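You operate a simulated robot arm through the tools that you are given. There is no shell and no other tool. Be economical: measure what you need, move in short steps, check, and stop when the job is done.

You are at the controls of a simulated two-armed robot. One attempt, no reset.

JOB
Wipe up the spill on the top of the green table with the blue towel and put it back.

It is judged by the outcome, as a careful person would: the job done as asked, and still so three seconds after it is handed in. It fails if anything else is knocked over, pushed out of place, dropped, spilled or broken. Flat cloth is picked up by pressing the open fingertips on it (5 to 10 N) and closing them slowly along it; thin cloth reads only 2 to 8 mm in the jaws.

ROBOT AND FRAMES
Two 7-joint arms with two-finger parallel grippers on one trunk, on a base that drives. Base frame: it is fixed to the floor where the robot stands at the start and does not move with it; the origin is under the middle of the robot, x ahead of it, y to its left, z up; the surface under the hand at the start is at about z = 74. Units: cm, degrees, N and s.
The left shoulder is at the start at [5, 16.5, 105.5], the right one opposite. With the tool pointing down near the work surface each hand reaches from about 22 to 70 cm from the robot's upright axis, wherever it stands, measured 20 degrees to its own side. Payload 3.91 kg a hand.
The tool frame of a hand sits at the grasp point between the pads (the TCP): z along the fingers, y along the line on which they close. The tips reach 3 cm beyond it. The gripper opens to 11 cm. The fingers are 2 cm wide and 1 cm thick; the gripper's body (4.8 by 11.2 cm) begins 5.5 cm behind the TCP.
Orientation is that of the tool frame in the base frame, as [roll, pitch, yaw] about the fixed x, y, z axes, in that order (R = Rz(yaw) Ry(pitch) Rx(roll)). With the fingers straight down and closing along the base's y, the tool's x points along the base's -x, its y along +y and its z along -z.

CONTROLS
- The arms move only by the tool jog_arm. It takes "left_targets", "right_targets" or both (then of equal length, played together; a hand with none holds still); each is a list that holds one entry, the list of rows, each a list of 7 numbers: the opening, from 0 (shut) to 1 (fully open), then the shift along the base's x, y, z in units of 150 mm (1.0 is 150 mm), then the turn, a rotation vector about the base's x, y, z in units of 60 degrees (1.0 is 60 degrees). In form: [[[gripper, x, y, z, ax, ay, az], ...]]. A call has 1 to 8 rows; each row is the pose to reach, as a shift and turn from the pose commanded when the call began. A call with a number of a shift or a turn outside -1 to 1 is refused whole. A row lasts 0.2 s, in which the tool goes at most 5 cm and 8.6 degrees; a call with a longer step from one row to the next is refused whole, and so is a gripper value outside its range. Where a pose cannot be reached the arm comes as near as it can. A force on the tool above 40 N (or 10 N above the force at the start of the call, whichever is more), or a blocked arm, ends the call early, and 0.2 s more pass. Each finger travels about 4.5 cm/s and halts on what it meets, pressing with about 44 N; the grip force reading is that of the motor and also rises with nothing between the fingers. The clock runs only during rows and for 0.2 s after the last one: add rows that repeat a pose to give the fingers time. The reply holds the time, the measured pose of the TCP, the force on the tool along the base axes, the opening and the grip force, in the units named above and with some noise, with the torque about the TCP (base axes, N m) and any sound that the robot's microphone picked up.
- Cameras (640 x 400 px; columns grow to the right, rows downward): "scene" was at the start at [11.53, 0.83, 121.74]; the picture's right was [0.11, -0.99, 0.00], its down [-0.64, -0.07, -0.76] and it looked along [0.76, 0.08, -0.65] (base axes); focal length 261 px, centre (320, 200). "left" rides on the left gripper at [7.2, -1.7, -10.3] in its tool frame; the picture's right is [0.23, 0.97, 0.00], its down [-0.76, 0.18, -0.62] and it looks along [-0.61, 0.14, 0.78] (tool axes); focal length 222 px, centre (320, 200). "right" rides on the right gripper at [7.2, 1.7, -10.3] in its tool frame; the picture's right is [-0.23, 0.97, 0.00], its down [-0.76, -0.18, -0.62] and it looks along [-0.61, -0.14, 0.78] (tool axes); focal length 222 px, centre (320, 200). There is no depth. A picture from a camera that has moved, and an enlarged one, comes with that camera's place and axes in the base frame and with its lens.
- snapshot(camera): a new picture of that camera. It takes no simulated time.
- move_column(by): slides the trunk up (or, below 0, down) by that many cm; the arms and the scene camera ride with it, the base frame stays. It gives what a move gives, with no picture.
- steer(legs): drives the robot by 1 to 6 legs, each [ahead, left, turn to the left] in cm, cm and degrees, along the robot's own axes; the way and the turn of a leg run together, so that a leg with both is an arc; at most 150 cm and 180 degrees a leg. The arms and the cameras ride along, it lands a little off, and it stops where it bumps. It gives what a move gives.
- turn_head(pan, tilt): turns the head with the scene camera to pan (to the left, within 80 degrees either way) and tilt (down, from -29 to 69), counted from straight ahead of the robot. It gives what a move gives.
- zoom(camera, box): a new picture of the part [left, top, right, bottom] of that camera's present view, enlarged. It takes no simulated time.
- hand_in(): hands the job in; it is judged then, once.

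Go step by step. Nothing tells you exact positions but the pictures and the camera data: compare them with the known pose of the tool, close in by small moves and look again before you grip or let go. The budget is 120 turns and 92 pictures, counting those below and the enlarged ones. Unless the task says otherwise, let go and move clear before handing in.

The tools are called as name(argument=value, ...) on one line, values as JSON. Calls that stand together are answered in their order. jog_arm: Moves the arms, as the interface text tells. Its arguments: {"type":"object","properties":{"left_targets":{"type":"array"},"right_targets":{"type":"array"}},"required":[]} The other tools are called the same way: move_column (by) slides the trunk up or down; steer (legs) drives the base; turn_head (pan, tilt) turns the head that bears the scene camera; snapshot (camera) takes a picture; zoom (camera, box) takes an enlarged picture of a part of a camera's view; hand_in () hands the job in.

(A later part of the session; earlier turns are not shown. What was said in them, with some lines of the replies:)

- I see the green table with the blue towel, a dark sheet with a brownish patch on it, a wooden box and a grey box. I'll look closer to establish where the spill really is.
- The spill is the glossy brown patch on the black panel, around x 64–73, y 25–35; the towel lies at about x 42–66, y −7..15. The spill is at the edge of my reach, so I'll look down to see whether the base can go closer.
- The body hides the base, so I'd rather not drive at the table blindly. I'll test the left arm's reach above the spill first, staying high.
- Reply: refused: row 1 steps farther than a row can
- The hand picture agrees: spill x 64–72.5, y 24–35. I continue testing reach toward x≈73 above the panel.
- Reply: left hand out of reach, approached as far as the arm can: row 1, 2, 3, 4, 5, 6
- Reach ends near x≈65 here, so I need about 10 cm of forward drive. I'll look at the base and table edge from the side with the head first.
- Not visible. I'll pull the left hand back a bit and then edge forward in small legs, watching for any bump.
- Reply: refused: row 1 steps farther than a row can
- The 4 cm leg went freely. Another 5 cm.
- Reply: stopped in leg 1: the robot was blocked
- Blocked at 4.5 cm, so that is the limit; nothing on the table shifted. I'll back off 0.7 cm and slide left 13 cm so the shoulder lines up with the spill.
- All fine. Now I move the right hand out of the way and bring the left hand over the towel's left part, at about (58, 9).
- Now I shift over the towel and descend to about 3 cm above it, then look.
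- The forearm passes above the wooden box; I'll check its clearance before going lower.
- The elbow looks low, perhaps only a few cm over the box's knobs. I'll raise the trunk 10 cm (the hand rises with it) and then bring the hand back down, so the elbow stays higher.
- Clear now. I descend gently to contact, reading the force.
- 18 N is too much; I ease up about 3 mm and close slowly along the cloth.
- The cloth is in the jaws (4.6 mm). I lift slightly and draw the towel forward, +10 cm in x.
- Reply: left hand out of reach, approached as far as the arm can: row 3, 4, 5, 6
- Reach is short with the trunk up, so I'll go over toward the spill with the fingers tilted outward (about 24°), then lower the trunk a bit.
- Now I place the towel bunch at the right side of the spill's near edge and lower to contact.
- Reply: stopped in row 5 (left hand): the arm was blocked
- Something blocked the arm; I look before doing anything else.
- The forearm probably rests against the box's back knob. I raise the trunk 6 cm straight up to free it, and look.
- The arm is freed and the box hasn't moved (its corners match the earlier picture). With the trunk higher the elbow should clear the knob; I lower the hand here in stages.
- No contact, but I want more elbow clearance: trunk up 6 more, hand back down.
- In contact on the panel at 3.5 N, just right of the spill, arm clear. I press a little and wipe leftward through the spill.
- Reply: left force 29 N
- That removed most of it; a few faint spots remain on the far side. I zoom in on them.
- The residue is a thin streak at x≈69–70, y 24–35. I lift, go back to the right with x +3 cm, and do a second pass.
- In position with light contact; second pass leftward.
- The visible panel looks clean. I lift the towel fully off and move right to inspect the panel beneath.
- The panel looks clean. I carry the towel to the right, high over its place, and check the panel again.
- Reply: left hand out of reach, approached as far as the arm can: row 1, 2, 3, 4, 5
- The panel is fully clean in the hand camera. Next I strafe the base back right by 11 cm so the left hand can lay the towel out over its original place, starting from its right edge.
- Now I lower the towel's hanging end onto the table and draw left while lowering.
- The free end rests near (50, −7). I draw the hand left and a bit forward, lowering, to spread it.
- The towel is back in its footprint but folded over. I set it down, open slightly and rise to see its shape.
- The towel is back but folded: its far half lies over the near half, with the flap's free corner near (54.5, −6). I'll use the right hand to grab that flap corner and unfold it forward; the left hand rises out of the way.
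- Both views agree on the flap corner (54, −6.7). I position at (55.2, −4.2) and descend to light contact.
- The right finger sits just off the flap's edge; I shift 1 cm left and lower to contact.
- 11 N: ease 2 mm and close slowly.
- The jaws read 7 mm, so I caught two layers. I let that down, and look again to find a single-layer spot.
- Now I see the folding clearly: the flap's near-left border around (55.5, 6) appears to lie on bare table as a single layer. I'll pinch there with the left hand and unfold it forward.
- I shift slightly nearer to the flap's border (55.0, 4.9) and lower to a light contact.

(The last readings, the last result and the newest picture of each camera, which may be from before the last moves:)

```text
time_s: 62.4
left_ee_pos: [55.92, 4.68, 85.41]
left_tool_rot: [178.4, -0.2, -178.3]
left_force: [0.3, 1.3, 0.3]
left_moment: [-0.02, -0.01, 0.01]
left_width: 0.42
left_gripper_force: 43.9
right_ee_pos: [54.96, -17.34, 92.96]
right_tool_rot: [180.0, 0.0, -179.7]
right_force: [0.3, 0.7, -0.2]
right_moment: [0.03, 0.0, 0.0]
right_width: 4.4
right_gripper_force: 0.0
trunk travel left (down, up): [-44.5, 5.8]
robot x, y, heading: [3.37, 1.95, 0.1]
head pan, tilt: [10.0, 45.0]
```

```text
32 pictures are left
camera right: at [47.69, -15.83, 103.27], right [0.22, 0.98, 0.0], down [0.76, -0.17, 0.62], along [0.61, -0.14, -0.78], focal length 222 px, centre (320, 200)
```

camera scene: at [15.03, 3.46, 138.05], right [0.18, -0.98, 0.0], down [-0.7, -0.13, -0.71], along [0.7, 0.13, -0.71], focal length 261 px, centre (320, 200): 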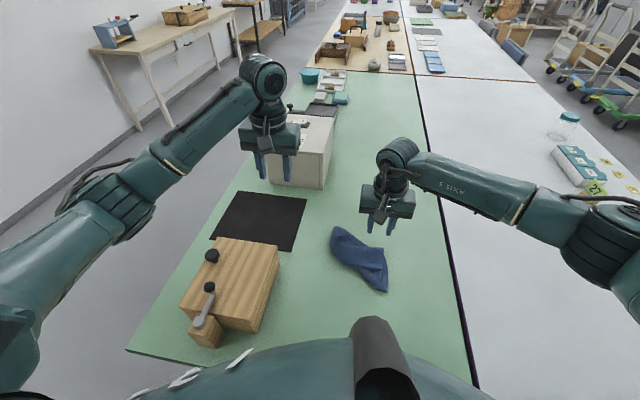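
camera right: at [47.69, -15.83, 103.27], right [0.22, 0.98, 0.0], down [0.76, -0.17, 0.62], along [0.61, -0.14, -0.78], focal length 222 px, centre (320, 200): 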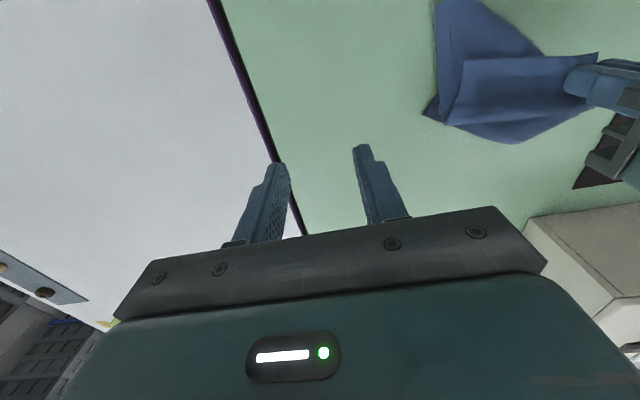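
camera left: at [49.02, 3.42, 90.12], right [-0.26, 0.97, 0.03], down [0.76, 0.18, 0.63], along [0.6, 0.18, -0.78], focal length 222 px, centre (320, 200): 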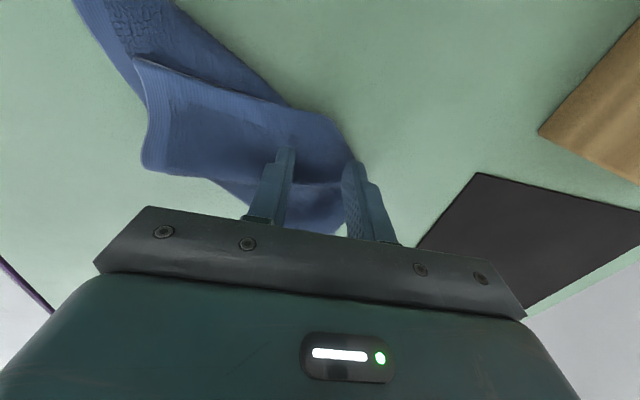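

A single layer is held and the flap lifts off. I swing it forward, with some finger tilt for reach.

jog_arm(left_targets=[[[0, 0.1, 0, 0.15, 0, -0.1, 0], [0, 0.25, 0, 0.25, 0, -0.2, 0], [0, 0.4, 0, 0.25, 0, -0.3, 0], [0, 0.55, 0, 0.15, 0, -0.4, 0], [0, 0.7, 0, 0, 0, -0.45, 0], [0, 0.8, 0, -0.2, 0, -0.45, 0], [0, 0.85, 0, -0.35, 0, -0.45, 0], [0, 0.85, 0, -0.35, 0, -0.45, 0]]])

snapshot(camera="right")

snapshot(camera="scene")

```text
time_s: 64.2
left_ee_pos: [68.85, 4.53, 80.05]
left_tool_rot: [179.3, 27.0, -178.1]
left_force: [-0.8, 0.3, 0.9]
left_moment: [-0.02, 0.02, 0.02]
left_width: 0.4
left_gripper_force: 44.2
right_ee_pos: [55.08, -17.36, 92.97]
right_tool_rot: [180.0, 0.0, -179.6]
right_force: [1.1, 0.4, 0.2]
right_moment: [0.01, 0.04, -0.02]
right_width: 4.42
right_gripper_force: 0.1
trunk travel left (down, up): [-44.5, 5.8]
robot x, y, heading: [3.51, 2.21, 0.1]
head pan, tilt: [10.0, 45.0]
```

```text
31 pictures are left
camera right: at [47.68, -15.8, 103.28], right [0.22, 0.98, 0.0], down [0.76, -0.17, 0.62], along [0.61, -0.14, -0.78], focal length 222 px, centre (320, 200)
```

right: 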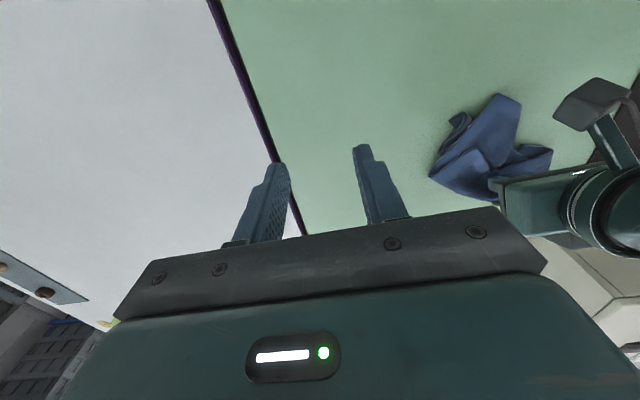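

```text
30 pictures are left
camera scene: at [15.03, 3.51, 138.05], right [0.18, -0.98, 0.0], down [-0.7, -0.13, -0.71], along [0.7, 0.13, -0.71], focal length 261 px, centre (320, 200)
```

scene: 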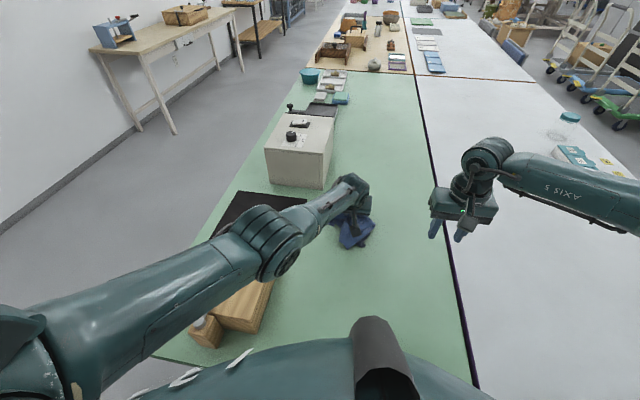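

The whole towel came along. With the left hand holding this edge, I can pull a free corner with the right hand to stretch it. A closer look first.

zoom(camera="right", box=[400, 60, 600, 220])

zoom(camera="left", box=[120, 0, 520, 250])

```text
2.50 times, centred on (500, 140) of right
camera zoom: at [47.68, -15.8, 103.28], right [0.22, 0.98, 0.0], down [0.76, -0.17, 0.62], along [0.61, -0.14, -0.78], focal length 555 px, centre (-130, 350)
```

zoom: 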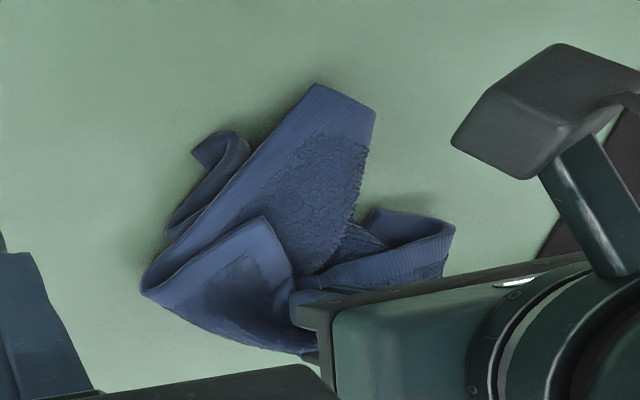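

```text
1.60 times, centred on (320, 125) of left
camera zoom: at [57.67, 2.45, 86.01], right [-0.24, 0.97, -0.09], down [0.39, 0.18, 0.9], along [0.89, 0.18, -0.42], focal length 355 px, centre (320, 320)
```

zoom: 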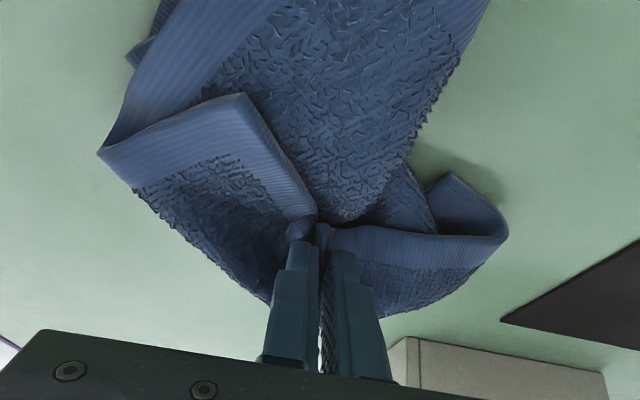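

Left holds the middle of the border. I'll raise it so the rest hangs free, then lay it out again from near to far, which should extend the towel along x.

jog_arm(left_targets=[[[0, -0.05, 0, 0.3, 0, 0.1, 0], [0, -0.15, 0, 0.6, 0, 0.2, 0], [0, -0.3, 0, 0.85, 0, 0.3, 0], [0, -0.5, 0, 1.0, 0, 0.4, 0], [0, -0.7, 0, 1.0, 0, 0.45, 0], [0, -0.9, 0, 1.0, 0, 0.45, 0], [0, -1.0, 0, 1.0, 0, 0.45, 0], [0, -1.0, 0, 1.0, 0, 0.45, 0]]])

jog_arm(left_targets=[[[0, -0.2, 0, 0.2, 0, 0, 0], [0, -0.3, 0, 0.3, 0, 0, 0], [0, -0.3, 0, 0.3, 0, 0, 0], [0, -0.3, 0, 0.3, 0, 0, 0]]])

snapshot(camera="right")

snapshot(camera="scene")

```text
time_s: 66.0
left_ee_pos: [55.16, 4.9, 93.28]
left_tool_rot: [177.9, -0.1, -177.9]
left_force: [-0.6, -1.1, 0.0]
left_moment: [0.01, -0.02, 0.02]
left_width: 0.41
left_gripper_force: 43.7
left hand out of reach, approached as far as the arm can: row 6, 7, 8
right_ee_pos: [55.01, -17.31, 93.01]
right_tool_rot: [180.0, 0.0, -179.6]
right_force: [0.1, -0.6, 0.0]
right_moment: [-0.03, 0.0, 0.03]
right_width: 4.4
right_gripper_force: 0.1
trunk travel left (down, up): [-44.5, 5.8]
robot x, y, heading: [4.11, 2.21, 0.0]
head pan, tilt: [10.0, 45.0]
```

```text
time_s: 67.0
left_ee_pos: [54.48, 3.33, 93.14]
left_tool_rot: [177.9, -0.1, -178.1]
left_force: [-0.2, 0.0, -0.8]
left_moment: [-0.01, -0.04, 0.01]
left_width: 0.4
left_gripper_force: 44.0
left hand out of reach, approached as far as the arm can: row 1, 2, 3, 4
right_ee_pos: [55.06, -17.28, 93.03]
right_tool_rot: [180.0, 0.0, -179.6]
right_force: [-0.4, 0.3, -0.1]
right_moment: [0.01, 0.01, 0.01]
right_width: 4.4
right_gripper_force: 0.0
trunk travel left (down, up): [-44.5, 5.8]
robot x, y, heading: [3.7, 2.24, 0.2]
head pan, tilt: [10.0, 45.0]
```

```text
27 pictures are left
camera right: at [47.69, -15.82, 103.27], right [0.22, 0.98, 0.0], down [0.76, -0.17, 0.62], along [0.61, -0.14, -0.78], focal length 222 px, centre (320, 200)
```

right: 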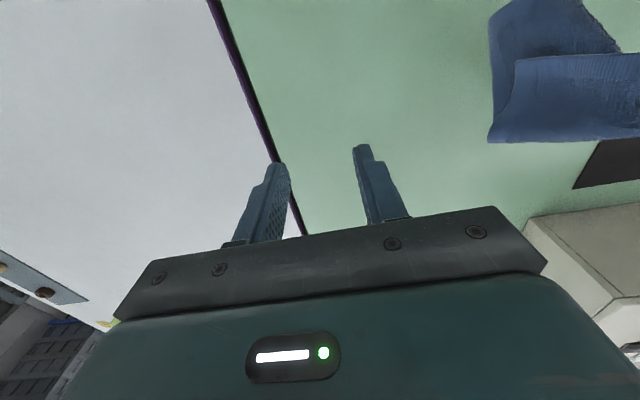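

```text
26 pictures are left
camera scene: at [15.05, 3.49, 138.04], right [0.18, -0.98, 0.0], down [-0.7, -0.13, -0.71], along [0.7, 0.13, -0.71], focal length 261 px, centre (320, 200)
```

scene: 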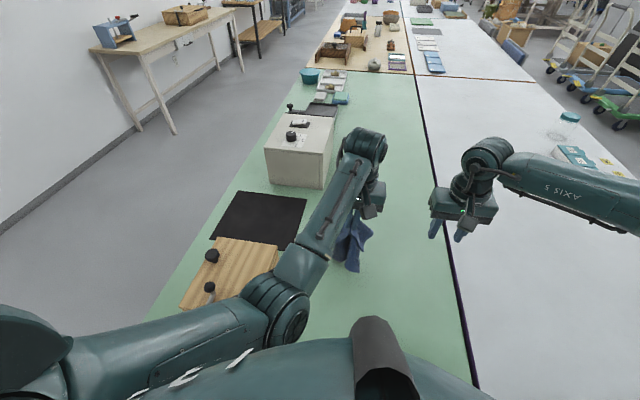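

The towel hangs from its border with its end on the table. Now I lay it out forward.

jog_arm(left_targets=[[[0, 0.15, 0, -0.15, 0, 0, 0], [0, 0.3, 0, -0.3, 0, 0, 0], [0, 0.45, 0, -0.45, 0, 0, 0], [0, 0.6, 0, -0.6, 0, -0.1, 0], [0, 0.75, 0, -0.75, 0, -0.2, 0], [0, 0.9, 0, -0.9, 0, -0.3, 0], [0, 1.0, 0, -1.0, 0, -0.4, 0], [0, 1.0, 0, -1.0, 0, -0.4, 0]]])

jog_arm(left_targets=[[[0, 0.1, 0, -0.15, 0, 0, 0], [0, 0.25, 0, -0.3, 0, 0, 0], [0, 0.3, 0, -0.37, 0, 0, 0]]])

snapshot(camera="right")

snapshot(camera="scene")

```text
time_s: 68.8
left_ee_pos: [67.57, 4.66, 78.86]
left_tool_rot: [179.1, 24.0, -178.2]
left_force: [-0.1, 0.4, 0.5]
left_moment: [0.04, 0.0, -0.02]
left_width: 0.39
left_gripper_force: 43.9
left hand out of reach, approached as far as the arm can: row 5, 6, 7, 8
right_ee_pos: [54.98, -17.3, 93.02]
right_tool_rot: [179.9, 0.0, -179.6]
right_force: [-0.9, -0.2, -1.0]
right_moment: [0.01, -0.01, 0.04]
right_width: 4.41
right_gripper_force: 0.1
trunk travel left (down, up): [-44.5, 5.8]
robot x, y, heading: [3.53, 2.18, 0.5]
head pan, tilt: [10.0, 45.0]
```

```text
time_s: 69.7
left_ee_pos: [68.04, 6.25, 77.73]
left_tool_rot: [179.8, 25.9, -178.3]
left_force: [-2.6, -1.4, 15.4]
left_moment: [0.04, 0.08, 0.02]
left_width: 0.38
left_gripper_force: 43.8
left hand out of reach, approached as far as the arm can: row 1, 2, 3
right_ee_pos: [55.02, -17.47, 92.98]
right_tool_rot: [179.9, 0.2, -179.6]
right_force: [0.3, 0.8, 0.4]
right_moment: [-0.03, 0.04, 0.03]
right_width: 4.37
right_gripper_force: 0.1
trunk travel left (down, up): [-44.5, 5.8]
robot x, y, heading: [4.06, 1.9, 0.3]
head pan, tilt: [10.0, 45.0]
stopped in row 3 (left hand): the force on the tool passed its limit at 42 N (the readings are from after the stop); the commanded pose is now the measured one
```

```text
25 pictures are left
camera right: at [47.64, -15.86, 103.28], right [0.22, 0.98, 0.0], down [0.76, -0.17, 0.62], along [0.61, -0.14, -0.78], focal length 222 px, centre (320, 200)
```

right: 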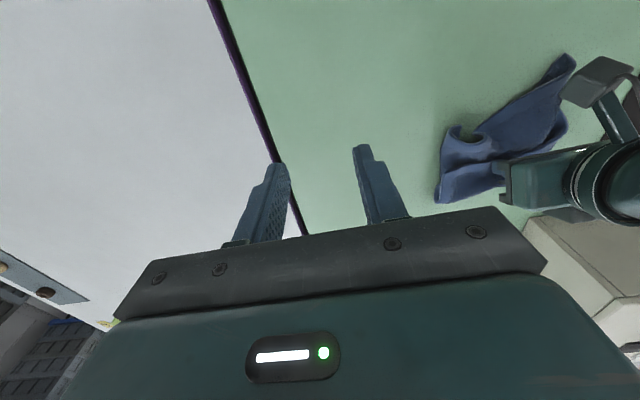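

```text
24 pictures are left
camera scene: at [14.99, 3.47, 138.03], right [0.18, -0.98, 0.0], down [-0.7, -0.13, -0.71], along [0.7, 0.13, -0.71], focal length 261 px, centre (320, 200)
```

scene: 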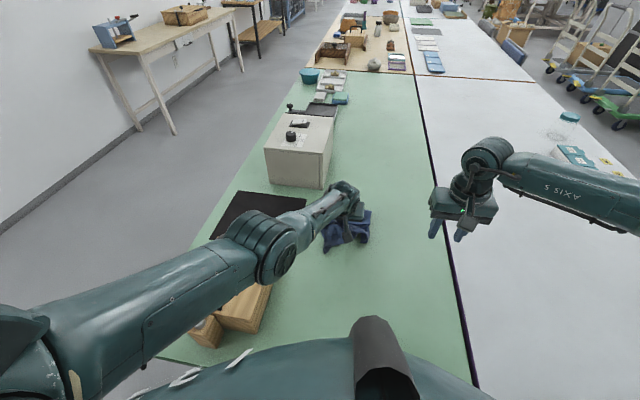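

Far part is laid with one corner at about (75, −2); the near tip is at (57, 11). I release with the left hand, clear it, and look at the towel's shape.

jog_arm(left_targets=[[[0, 0, 0, 0.05, 0, 0, 0], [0.2, 0, 0, 0.05, 0, 0, 0], [0.4, 0, 0, 0.05, 0, 0, 0], [0.4, -0.05, 0, 0.25, 0, 0.1, 0], [0.4, -0.1, 0.1, 0.5, 0, 0.2, 0], [0.4, -0.1, 0.3, 0.75, 0, 0.3, 0], [0.4, -0.2, 0.6, 0.9, 0, 0.4, 0], [0.4, -0.3, 0.9, 0.95, 0, 0.4, 0]]])

jog_arm(left_targets=[[[0.4, 0, 0.2, 0.2, 0, 0, 0], [0.4, 0, 0.4, 0.4, 0, 0, 0]]])

zoom(camera="right", box=[400, 40, 640, 220])

zoom(camera="scene", box=[280, 180, 440, 280])

```text
refused: row 7 steps farther than a row can; nothing moved
```

```text
time_s: 70.3
left_ee_pos: [67.69, 12.43, 82.99]
left_tool_rot: [179.7, 25.1, -178.4]
left_force: [-0.6, 1.1, -0.1]
left_moment: [0.0, 0.03, -0.03]
left_width: 4.39
left_gripper_force: 0.1
right_ee_pos: [54.94, -17.33, 93.0]
right_tool_rot: [179.9, 0.0, -179.6]
right_force: [0.4, 0.2, 0.6]
right_moment: [0.05, 0.0, 0.0]
right_width: 4.39
right_gripper_force: 0.1
trunk travel left (down, up): [-44.5, 5.8]
robot x, y, heading: [3.9, 2.0, 0.4]
head pan, tilt: [10.0, 45.0]
```

```text
2.22 times, centred on (520, 130) of right
camera zoom: at [47.66, -15.84, 103.27], right [0.22, 0.98, 0.0], down [0.76, -0.17, 0.62], along [0.61, -0.14, -0.78], focal length 494 px, centre (-124, 356)
```

zoom: 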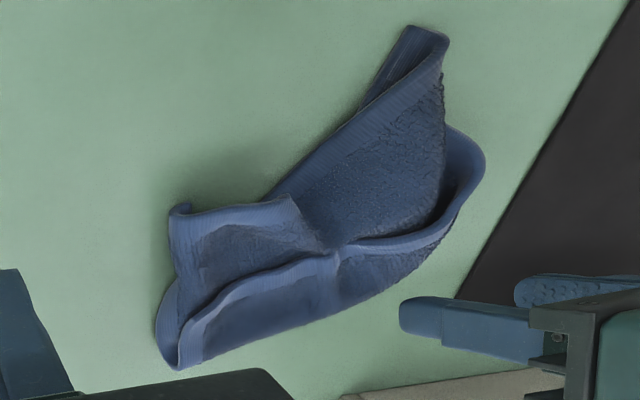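

```text
4.00 times, centred on (360, 230) of scene
camera zoom: at [15.02, 3.49, 138.03], right [0.18, -0.98, 0.0], down [-0.7, -0.13, -0.71], along [0.7, 0.13, -0.71], focal length 1046 px, centre (160, 80)
```

zoom: 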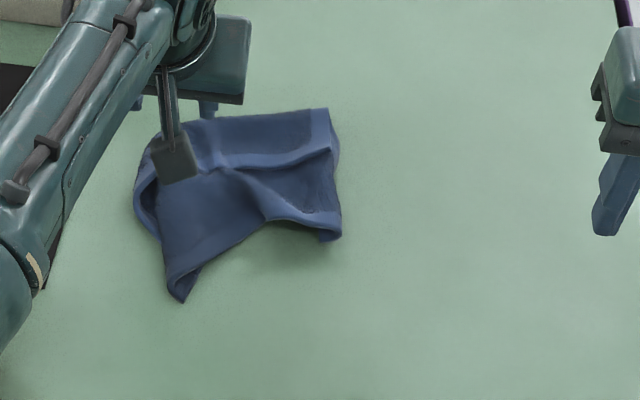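

The towel is more open now but lies too far forward (x 56–77). I clear the left hand and will pull the near tip back toward x≈44 with the right hand.

jog_arm(left_targets=[[[0.4, 0, 0.1, 0.25, 0, 0.1, 0], [0.4, -0.05, 0.2, 0.5, 0, 0.2, 0], [0.4, -0.1, 0.4, 0.7, 0, 0.3, 0], [0.4, -0.2, 0.6, 0.9, 0, 0.4, 0], [0.4, -0.3, 0.8, 1.0, 0, 0.4, 0]]], right_targets=[[[0.3, 0, 0.1, 0, 0, 0, 0], [0.3, 0.05, 0.35, 0, 0, 0, 0], [0.3, 0.1, 0.6, 0, 0, 0, 0], [0.3, 0.15, 0.8, 0, 0, 0, 0], [0.3, 0.2, 1.0, 0, 0, 0, 0]]])

jog_arm(right_targets=[[[0.3, 0, 0.25, -0.1, 0, 0, 0], [0.3, 0, 0.5, -0.2, 0, 0, 0], [0.3, 0, 0.7, -0.4, 0, 0, 0], [0.3, 0, 0.77, -0.6, 0, 0, 0], [0.3, 0, 0.77, -0.87, 0, 0, 0], [0.3, 0, 0.77, -0.87, 0, 0, 0]]])

snapshot(camera="right")

```text
time_s: 71.5
left_ee_pos: [63.39, 24.64, 98.28]
left_tool_rot: [178.9, 1.2, -178.5]
left_force: [0.7, -0.1, 0.2]
left_moment: [0.01, 0.01, 0.01]
left_width: 4.39
left_gripper_force: 0.1
right_ee_pos: [58.07, -2.14, 93.05]
right_tool_rot: [180.0, 0.0, -179.6]
right_force: [0.2, 0.3, 0.8]
right_moment: [-0.02, 0.02, -0.03]
right_width: 3.3
right_gripper_force: 0.1
trunk travel left (down, up): [-44.5, 5.8]
robot x, y, heading: [4.01, 1.84, 0.2]
head pan, tilt: [10.0, 45.0]
```

```text
time_s: 72.9
left_ee_pos: [63.44, 24.65, 98.24]
left_tool_rot: [179.0, 1.3, -178.5]
left_force: [0.3, -0.8, 0.1]
left_moment: [-0.02, -0.01, 0.03]
left_width: 4.39
left_gripper_force: 0.1
right_ee_pos: [57.36, 8.76, 80.91]
right_tool_rot: [-179.9, 0.0, -179.5]
right_force: [0.3, 1.1, -0.6]
right_moment: [-0.01, -0.02, 0.0]
right_width: 3.28
right_gripper_force: 0.2
right hand out of reach, approached as far as the arm can: row 5, 6
trunk travel left (down, up): [-44.5, 5.8]
robot x, y, heading: [3.78, 2.2, 0.3]
head pan, tilt: [10.0, 45.0]
```

```text
21 pictures are left
camera right: at [50.05, 10.4, 91.17], right [0.22, 0.98, 0.0], down [0.76, -0.17, 0.62], along [0.61, -0.14, -0.78], focal length 222 px, centre (320, 200)
```

right: 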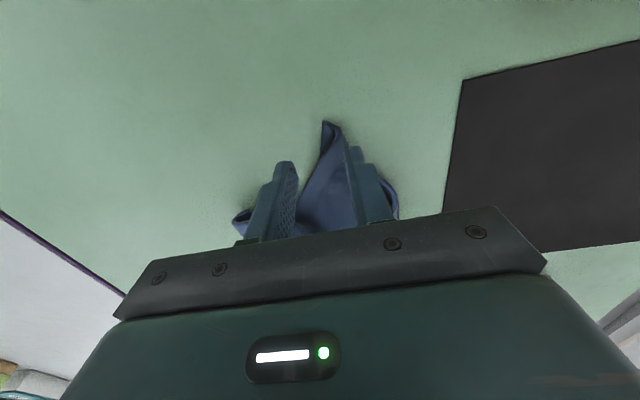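

The near tip is right between the fingers. I lower to the table and close on it.

jog_arm(right_targets=[[[0.3, -0.02, 0.02, -0.06, 0, -0.1, 0], [0.3, -0.04, 0.02, -0.12, 0, -0.2, 0], [0.3, -0.05, 0.02, -0.18, 0, -0.25, 0], [0.3, -0.05, 0.02, -0.18, 0, -0.25, 0]]])

```text
time_s: 73.9
left_ee_pos: [63.54, 24.6, 98.18]
left_tool_rot: [178.9, 1.3, -178.6]
left_force: [0.4, -0.3, 0.4]
left_moment: [0.0, -0.02, 0.02]
left_width: 4.4
left_gripper_force: 0.0
right_ee_pos: [56.52, 9.17, 78.26]
right_tool_rot: [-180.0, 15.0, -179.6]
right_force: [0.3, -0.1, 0.9]
right_moment: [0.0, 0.04, 0.02]
right_width: 3.32
right_gripper_force: 0.0
trunk travel left (down, up): [-44.5, 5.8]
robot x, y, heading: [3.56, 1.98, 0.2]
head pan, tilt: [10.0, 45.0]
```

jog_arm(right_targets=[[[0.3, 0, 0, -0.04, 0, 0, 0], [0.3, 0, 0, -0.06, 0, 0, 0], [0.22, 0, 0, -0.06, 0, 0, 0], [0.15, 0, 0, -0.06, 0, 0, 0], [0.08, 0, 0, -0.06, 0, 0, 0], [0, 0, 0, -0.06, 0, 0, 0], [0, 0, 0, -0.06, 0, 0, 0], [0, 0, 0, -0.06, 0, 0, 0]]])

```text
time_s: 75.7
left_ee_pos: [63.52, 24.57, 98.24]
left_tool_rot: [178.9, 1.3, -178.5]
left_force: [-1.7, -0.6, 0.0]
left_moment: [0.0, 0.0, 0.05]
left_width: 4.4
left_gripper_force: 0.2
right_ee_pos: [56.63, 9.12, 77.42]
right_tool_rot: [180.0, 15.0, -179.6]
right_force: [1.1, 1.9, 3.5]
right_moment: [0.06, -0.03, 0.04]
right_width: 0.3
right_gripper_force: 42.7
trunk travel left (down, up): [-44.5, 5.8]
robot x, y, heading: [4.06, 2.09, 0.4]
head pan, tilt: [10.0, 45.0]
```

3 mm in the jaws — the tip is held. I draw it back low over the table, −13 cm in x.

jog_arm(right_targets=[[[0, -0.05, 0, 0.06, 0, 0, 0], [0, -0.18, 0, 0.1, 0, 0, 0], [0, -0.32, 0, 0.1, 0, 0.05, 0], [0, -0.46, 0, 0.1, 0, 0.1, 0], [0, -0.6, 0, 0.1, 0, 0.15, 0], [0, -0.74, 0, 0.1, 0, 0.2, 0], [0, -0.87, 0, 0.1, 0, 0.25, 0], [0, -0.87, 0, 0.08, 0, 0.25, 0]]])

snapshot(camera="left")

snapshot(camera="scene")

```text
time_s: 77.5
left_ee_pos: [63.55, 24.55, 98.18]
left_tool_rot: [178.9, 1.2, -178.5]
left_force: [0.4, 0.4, -0.4]
left_moment: [0.01, 0.01, 0.03]
left_width: 4.42
left_gripper_force: 0.1
right_ee_pos: [43.66, 9.14, 78.69]
right_tool_rot: [180.0, -0.1, -179.6]
right_force: [0.4, -0.2, -0.1]
right_moment: [0.01, -0.01, -0.02]
right_width: 0.29
right_gripper_force: 43.3
trunk travel left (down, up): [-44.5, 5.8]
robot x, y, heading: [4.04, 1.75, 0.2]
head pan, tilt: [10.0, 45.0]
```

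```text
20 pictures are left
camera left: at [56.02, 22.51, 108.42], right [-0.25, 0.97, 0.01], down [0.74, 0.19, 0.64], along [0.62, 0.17, -0.77], focal length 222 px, centre (320, 200)
```

left: 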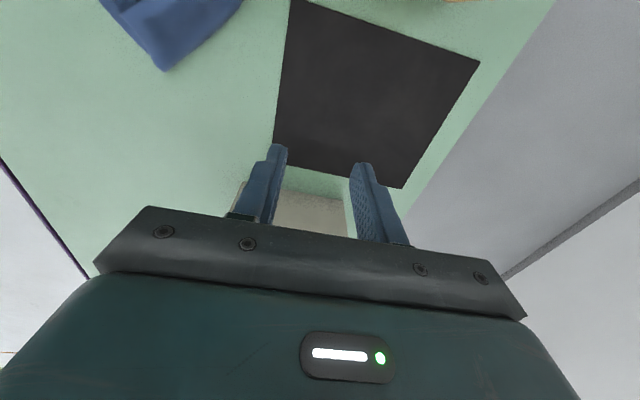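

```text
19 pictures are left
camera scene: at [15.04, 3.47, 138.04], right [0.18, -0.98, 0.0], down [-0.7, -0.13, -0.71], along [0.7, 0.13, -0.71], focal length 261 px, centre (320, 200)
```

scene: 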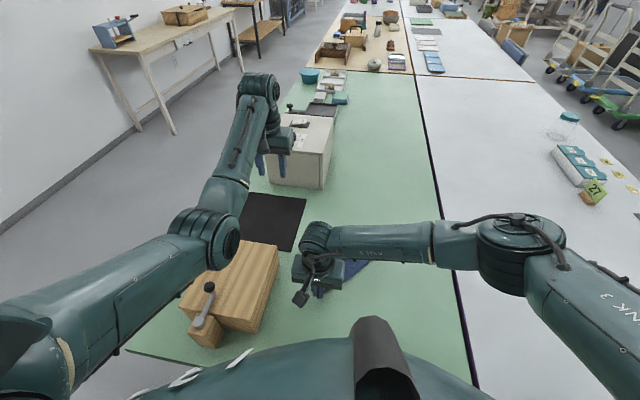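

The towel now spans x≈43–67, matching its original extent. I release and clear the right hand to look.

jog_arm(right_targets=[[[0, 0, 0, -0.05, 0, 0, 0], [0.15, 0, 0, -0.05, 0, 0, 0], [0.3, 0, 0, -0.05, 0, 0, 0], [0.3, 0, 0, 0.15, 0, 0, 0], [0.3, 0, -0.05, 0.4, 0, 0, 0], [0.3, 0, -0.3, 0.6, 0, 0, 0], [0.3, 0, -0.6, 0.7, 0, 0, 0], [0.3, 0, -0.9, 0.8, 0, 0, 0]]])

jog_arm(right_targets=[[[0.3, 0, -0.3, 0.1, 0, 0, 0], [0.3, 0, -0.6, 0.1, 0, 0, 0], [0.3, 0, -0.9, 0.1, 0, 0, 0]]])

zoom(camera="scene", box=[260, 180, 440, 320])

snapshot(camera="right")

```text
time_s: 79.3
left_ee_pos: [63.42, 24.55, 98.2]
left_tool_rot: [178.8, 1.3, -178.5]
left_force: [-0.2, -0.6, -0.1]
left_moment: [0.01, -0.02, -0.01]
left_width: 4.41
left_gripper_force: 0.0
right_ee_pos: [43.71, -4.58, 90.81]
right_tool_rot: [179.9, 0.0, -179.6]
right_force: [0.9, -0.5, 0.0]
right_moment: [0.02, 0.0, -0.01]
right_width: 3.31
right_gripper_force: 0.2
trunk travel left (down, up): [-44.5, 5.8]
robot x, y, heading: [4.09, 2.32, 0.4]
head pan, tilt: [10.0, 45.0]
```

```text
time_s: 80.1
left_ee_pos: [63.49, 24.51, 98.25]
left_tool_rot: [178.9, 1.3, -178.4]
left_force: [-1.0, 0.1, 0.6]
left_moment: [0.01, 0.01, -0.04]
left_width: 4.41
left_gripper_force: 0.1
right_ee_pos: [43.56, -18.06, 92.13]
right_tool_rot: [179.9, 0.1, -179.5]
right_force: [0.1, -0.3, 0.0]
right_moment: [-0.02, -0.03, -0.02]
right_width: 3.3
right_gripper_force: 0.1
trunk travel left (down, up): [-44.5, 5.8]
robot x, y, heading: [4.05, 2.41, 0.3]
head pan, tilt: [10.0, 45.0]
```

```text
2.86 times, centred on (350, 250) of scene
camera zoom: at [15.0, 3.38, 138.05], right [0.18, -0.98, 0.0], down [-0.7, -0.13, -0.71], along [0.7, 0.13, -0.71], focal length 747 px, centre (234, 57)
```

zoom: 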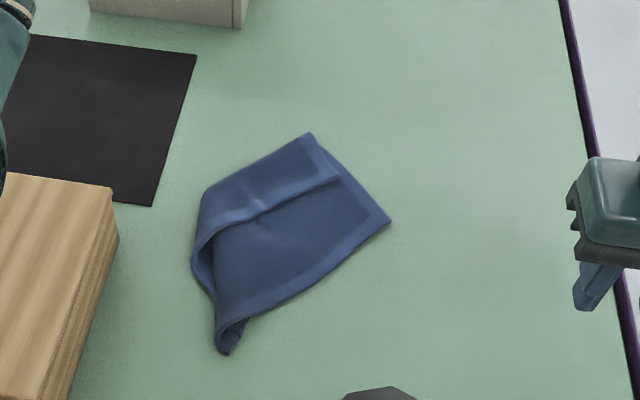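

```text
17 pictures are left
camera right: at [36.26, -16.47, 102.37], right [0.22, 0.98, 0.0], down [0.76, -0.17, 0.62], along [0.61, -0.14, -0.78], focal length 222 px, centre (320, 200)
```

right: 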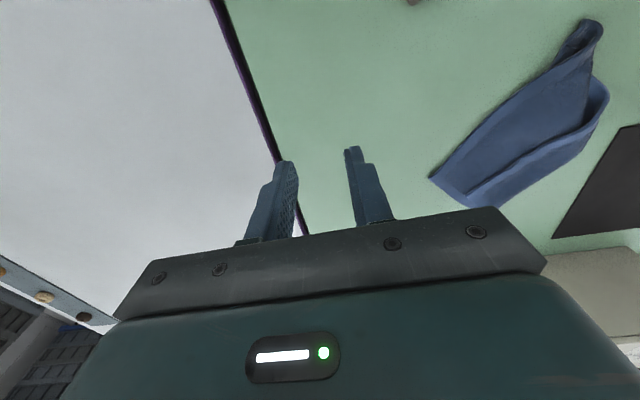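

The towel lies back in its original area (centre ≈(56, 6), x 42–68, y −4..15), mostly spread. I raise both hands clear and do a final check of the panel and surroundings.

jog_arm(left_targets=[[[0.4, -0.1, 0.1, 0.2, 0, 0, 0], [0.4, -0.2, 0.3, 0.3, 0, 0, 0], [0.4, -0.3, 0.6, 0.4, 0, 0, 0], [0.4, -0.3, 0.9, 0.4, 0, 0, 0]]], right_targets=[[[0.3, 0, -0.1, 0.2, 0, 0, 0], [0.3, 0, -0.2, 0.4, 0, 0, 0], [0.3, 0, -0.3, 0.6, 0, 0, 0], [0.3, 0, -0.4, 0.8, 0, 0, 0]]])

snapshot(camera="scene")

zoom(camera="scene", box=[180, 170, 400, 320])

snapshot(camera="left")

```text
time_s: 81.1
left_ee_pos: [58.81, 37.97, 104.01]
left_tool_rot: [179.0, 1.2, -178.5]
left_force: [-0.7, -0.7, 0.5]
left_moment: [0.05, 0.0, 0.01]
left_width: 4.39
left_gripper_force: 0.1
right_ee_pos: [43.63, -24.26, 104.28]
right_tool_rot: [-180.0, 0.0, -179.6]
right_force: [0.7, -0.6, -1.1]
right_moment: [-0.03, 0.01, 0.04]
right_width: 3.29
right_gripper_force: 0.0
trunk travel left (down, up): [-44.5, 5.8]
robot x, y, heading: [3.77, 1.45, 0.2]
head pan, tilt: [10.0, 45.0]
```

```text
16 pictures are left
camera scene: at [15.04, 3.58, 138.04], right [0.18, -0.98, 0.0], down [-0.7, -0.13, -0.71], along [0.7, 0.13, -0.71], focal length 261 px, centre (320, 200)
```

scene: 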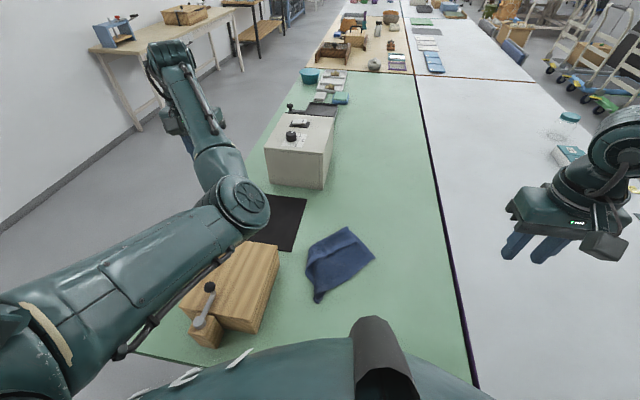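

```text
2.67 times, centred on (290, 245) of scene
camera zoom: at [15.04, 3.58, 138.04], right [0.18, -0.98, 0.0], down [-0.7, -0.13, -0.71], along [0.7, 0.13, -0.71], focal length 697 px, centre (400, 80)
```

zoom: 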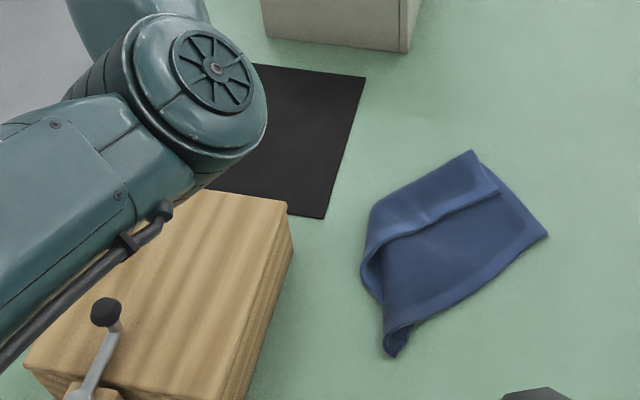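

```text
14 pictures are left
camera left: at [51.33, 35.94, 114.19], right [-0.25, 0.97, 0.01], down [0.74, 0.19, 0.64], along [0.62, 0.17, -0.77], focal length 222 px, centre (320, 200)
```

left: 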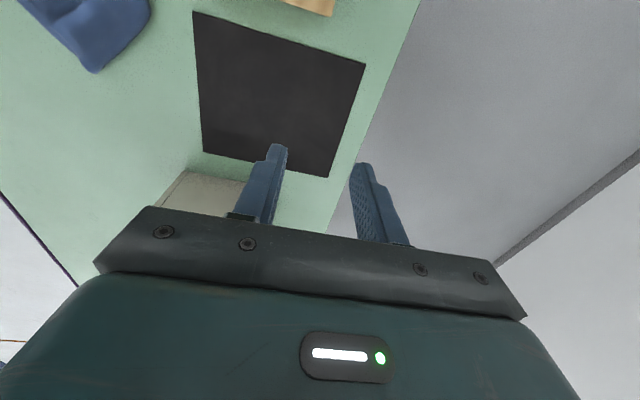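

The panel is clean, nothing else has moved, the towel is back in its place and both hands are clear. I hand the job in.

hand_in()

```text
The job is handed in.
```

I wiped the spill off the black panel on the green table, and the panel looked clean in the final pictures. The blue towel is back in its original area, but it's turned at an angle and still partly folded, not flat as it was.

While I was positioning for the wipe, an arm got blocked, most likely against a knob on the wooden box. I freed it, and the box showed no movement in the pictures. The base also touched something at the table edge once while driving in, and the table didn't shift. The small brown item at the front of the table was out of view at the end, so I couldn't check it.
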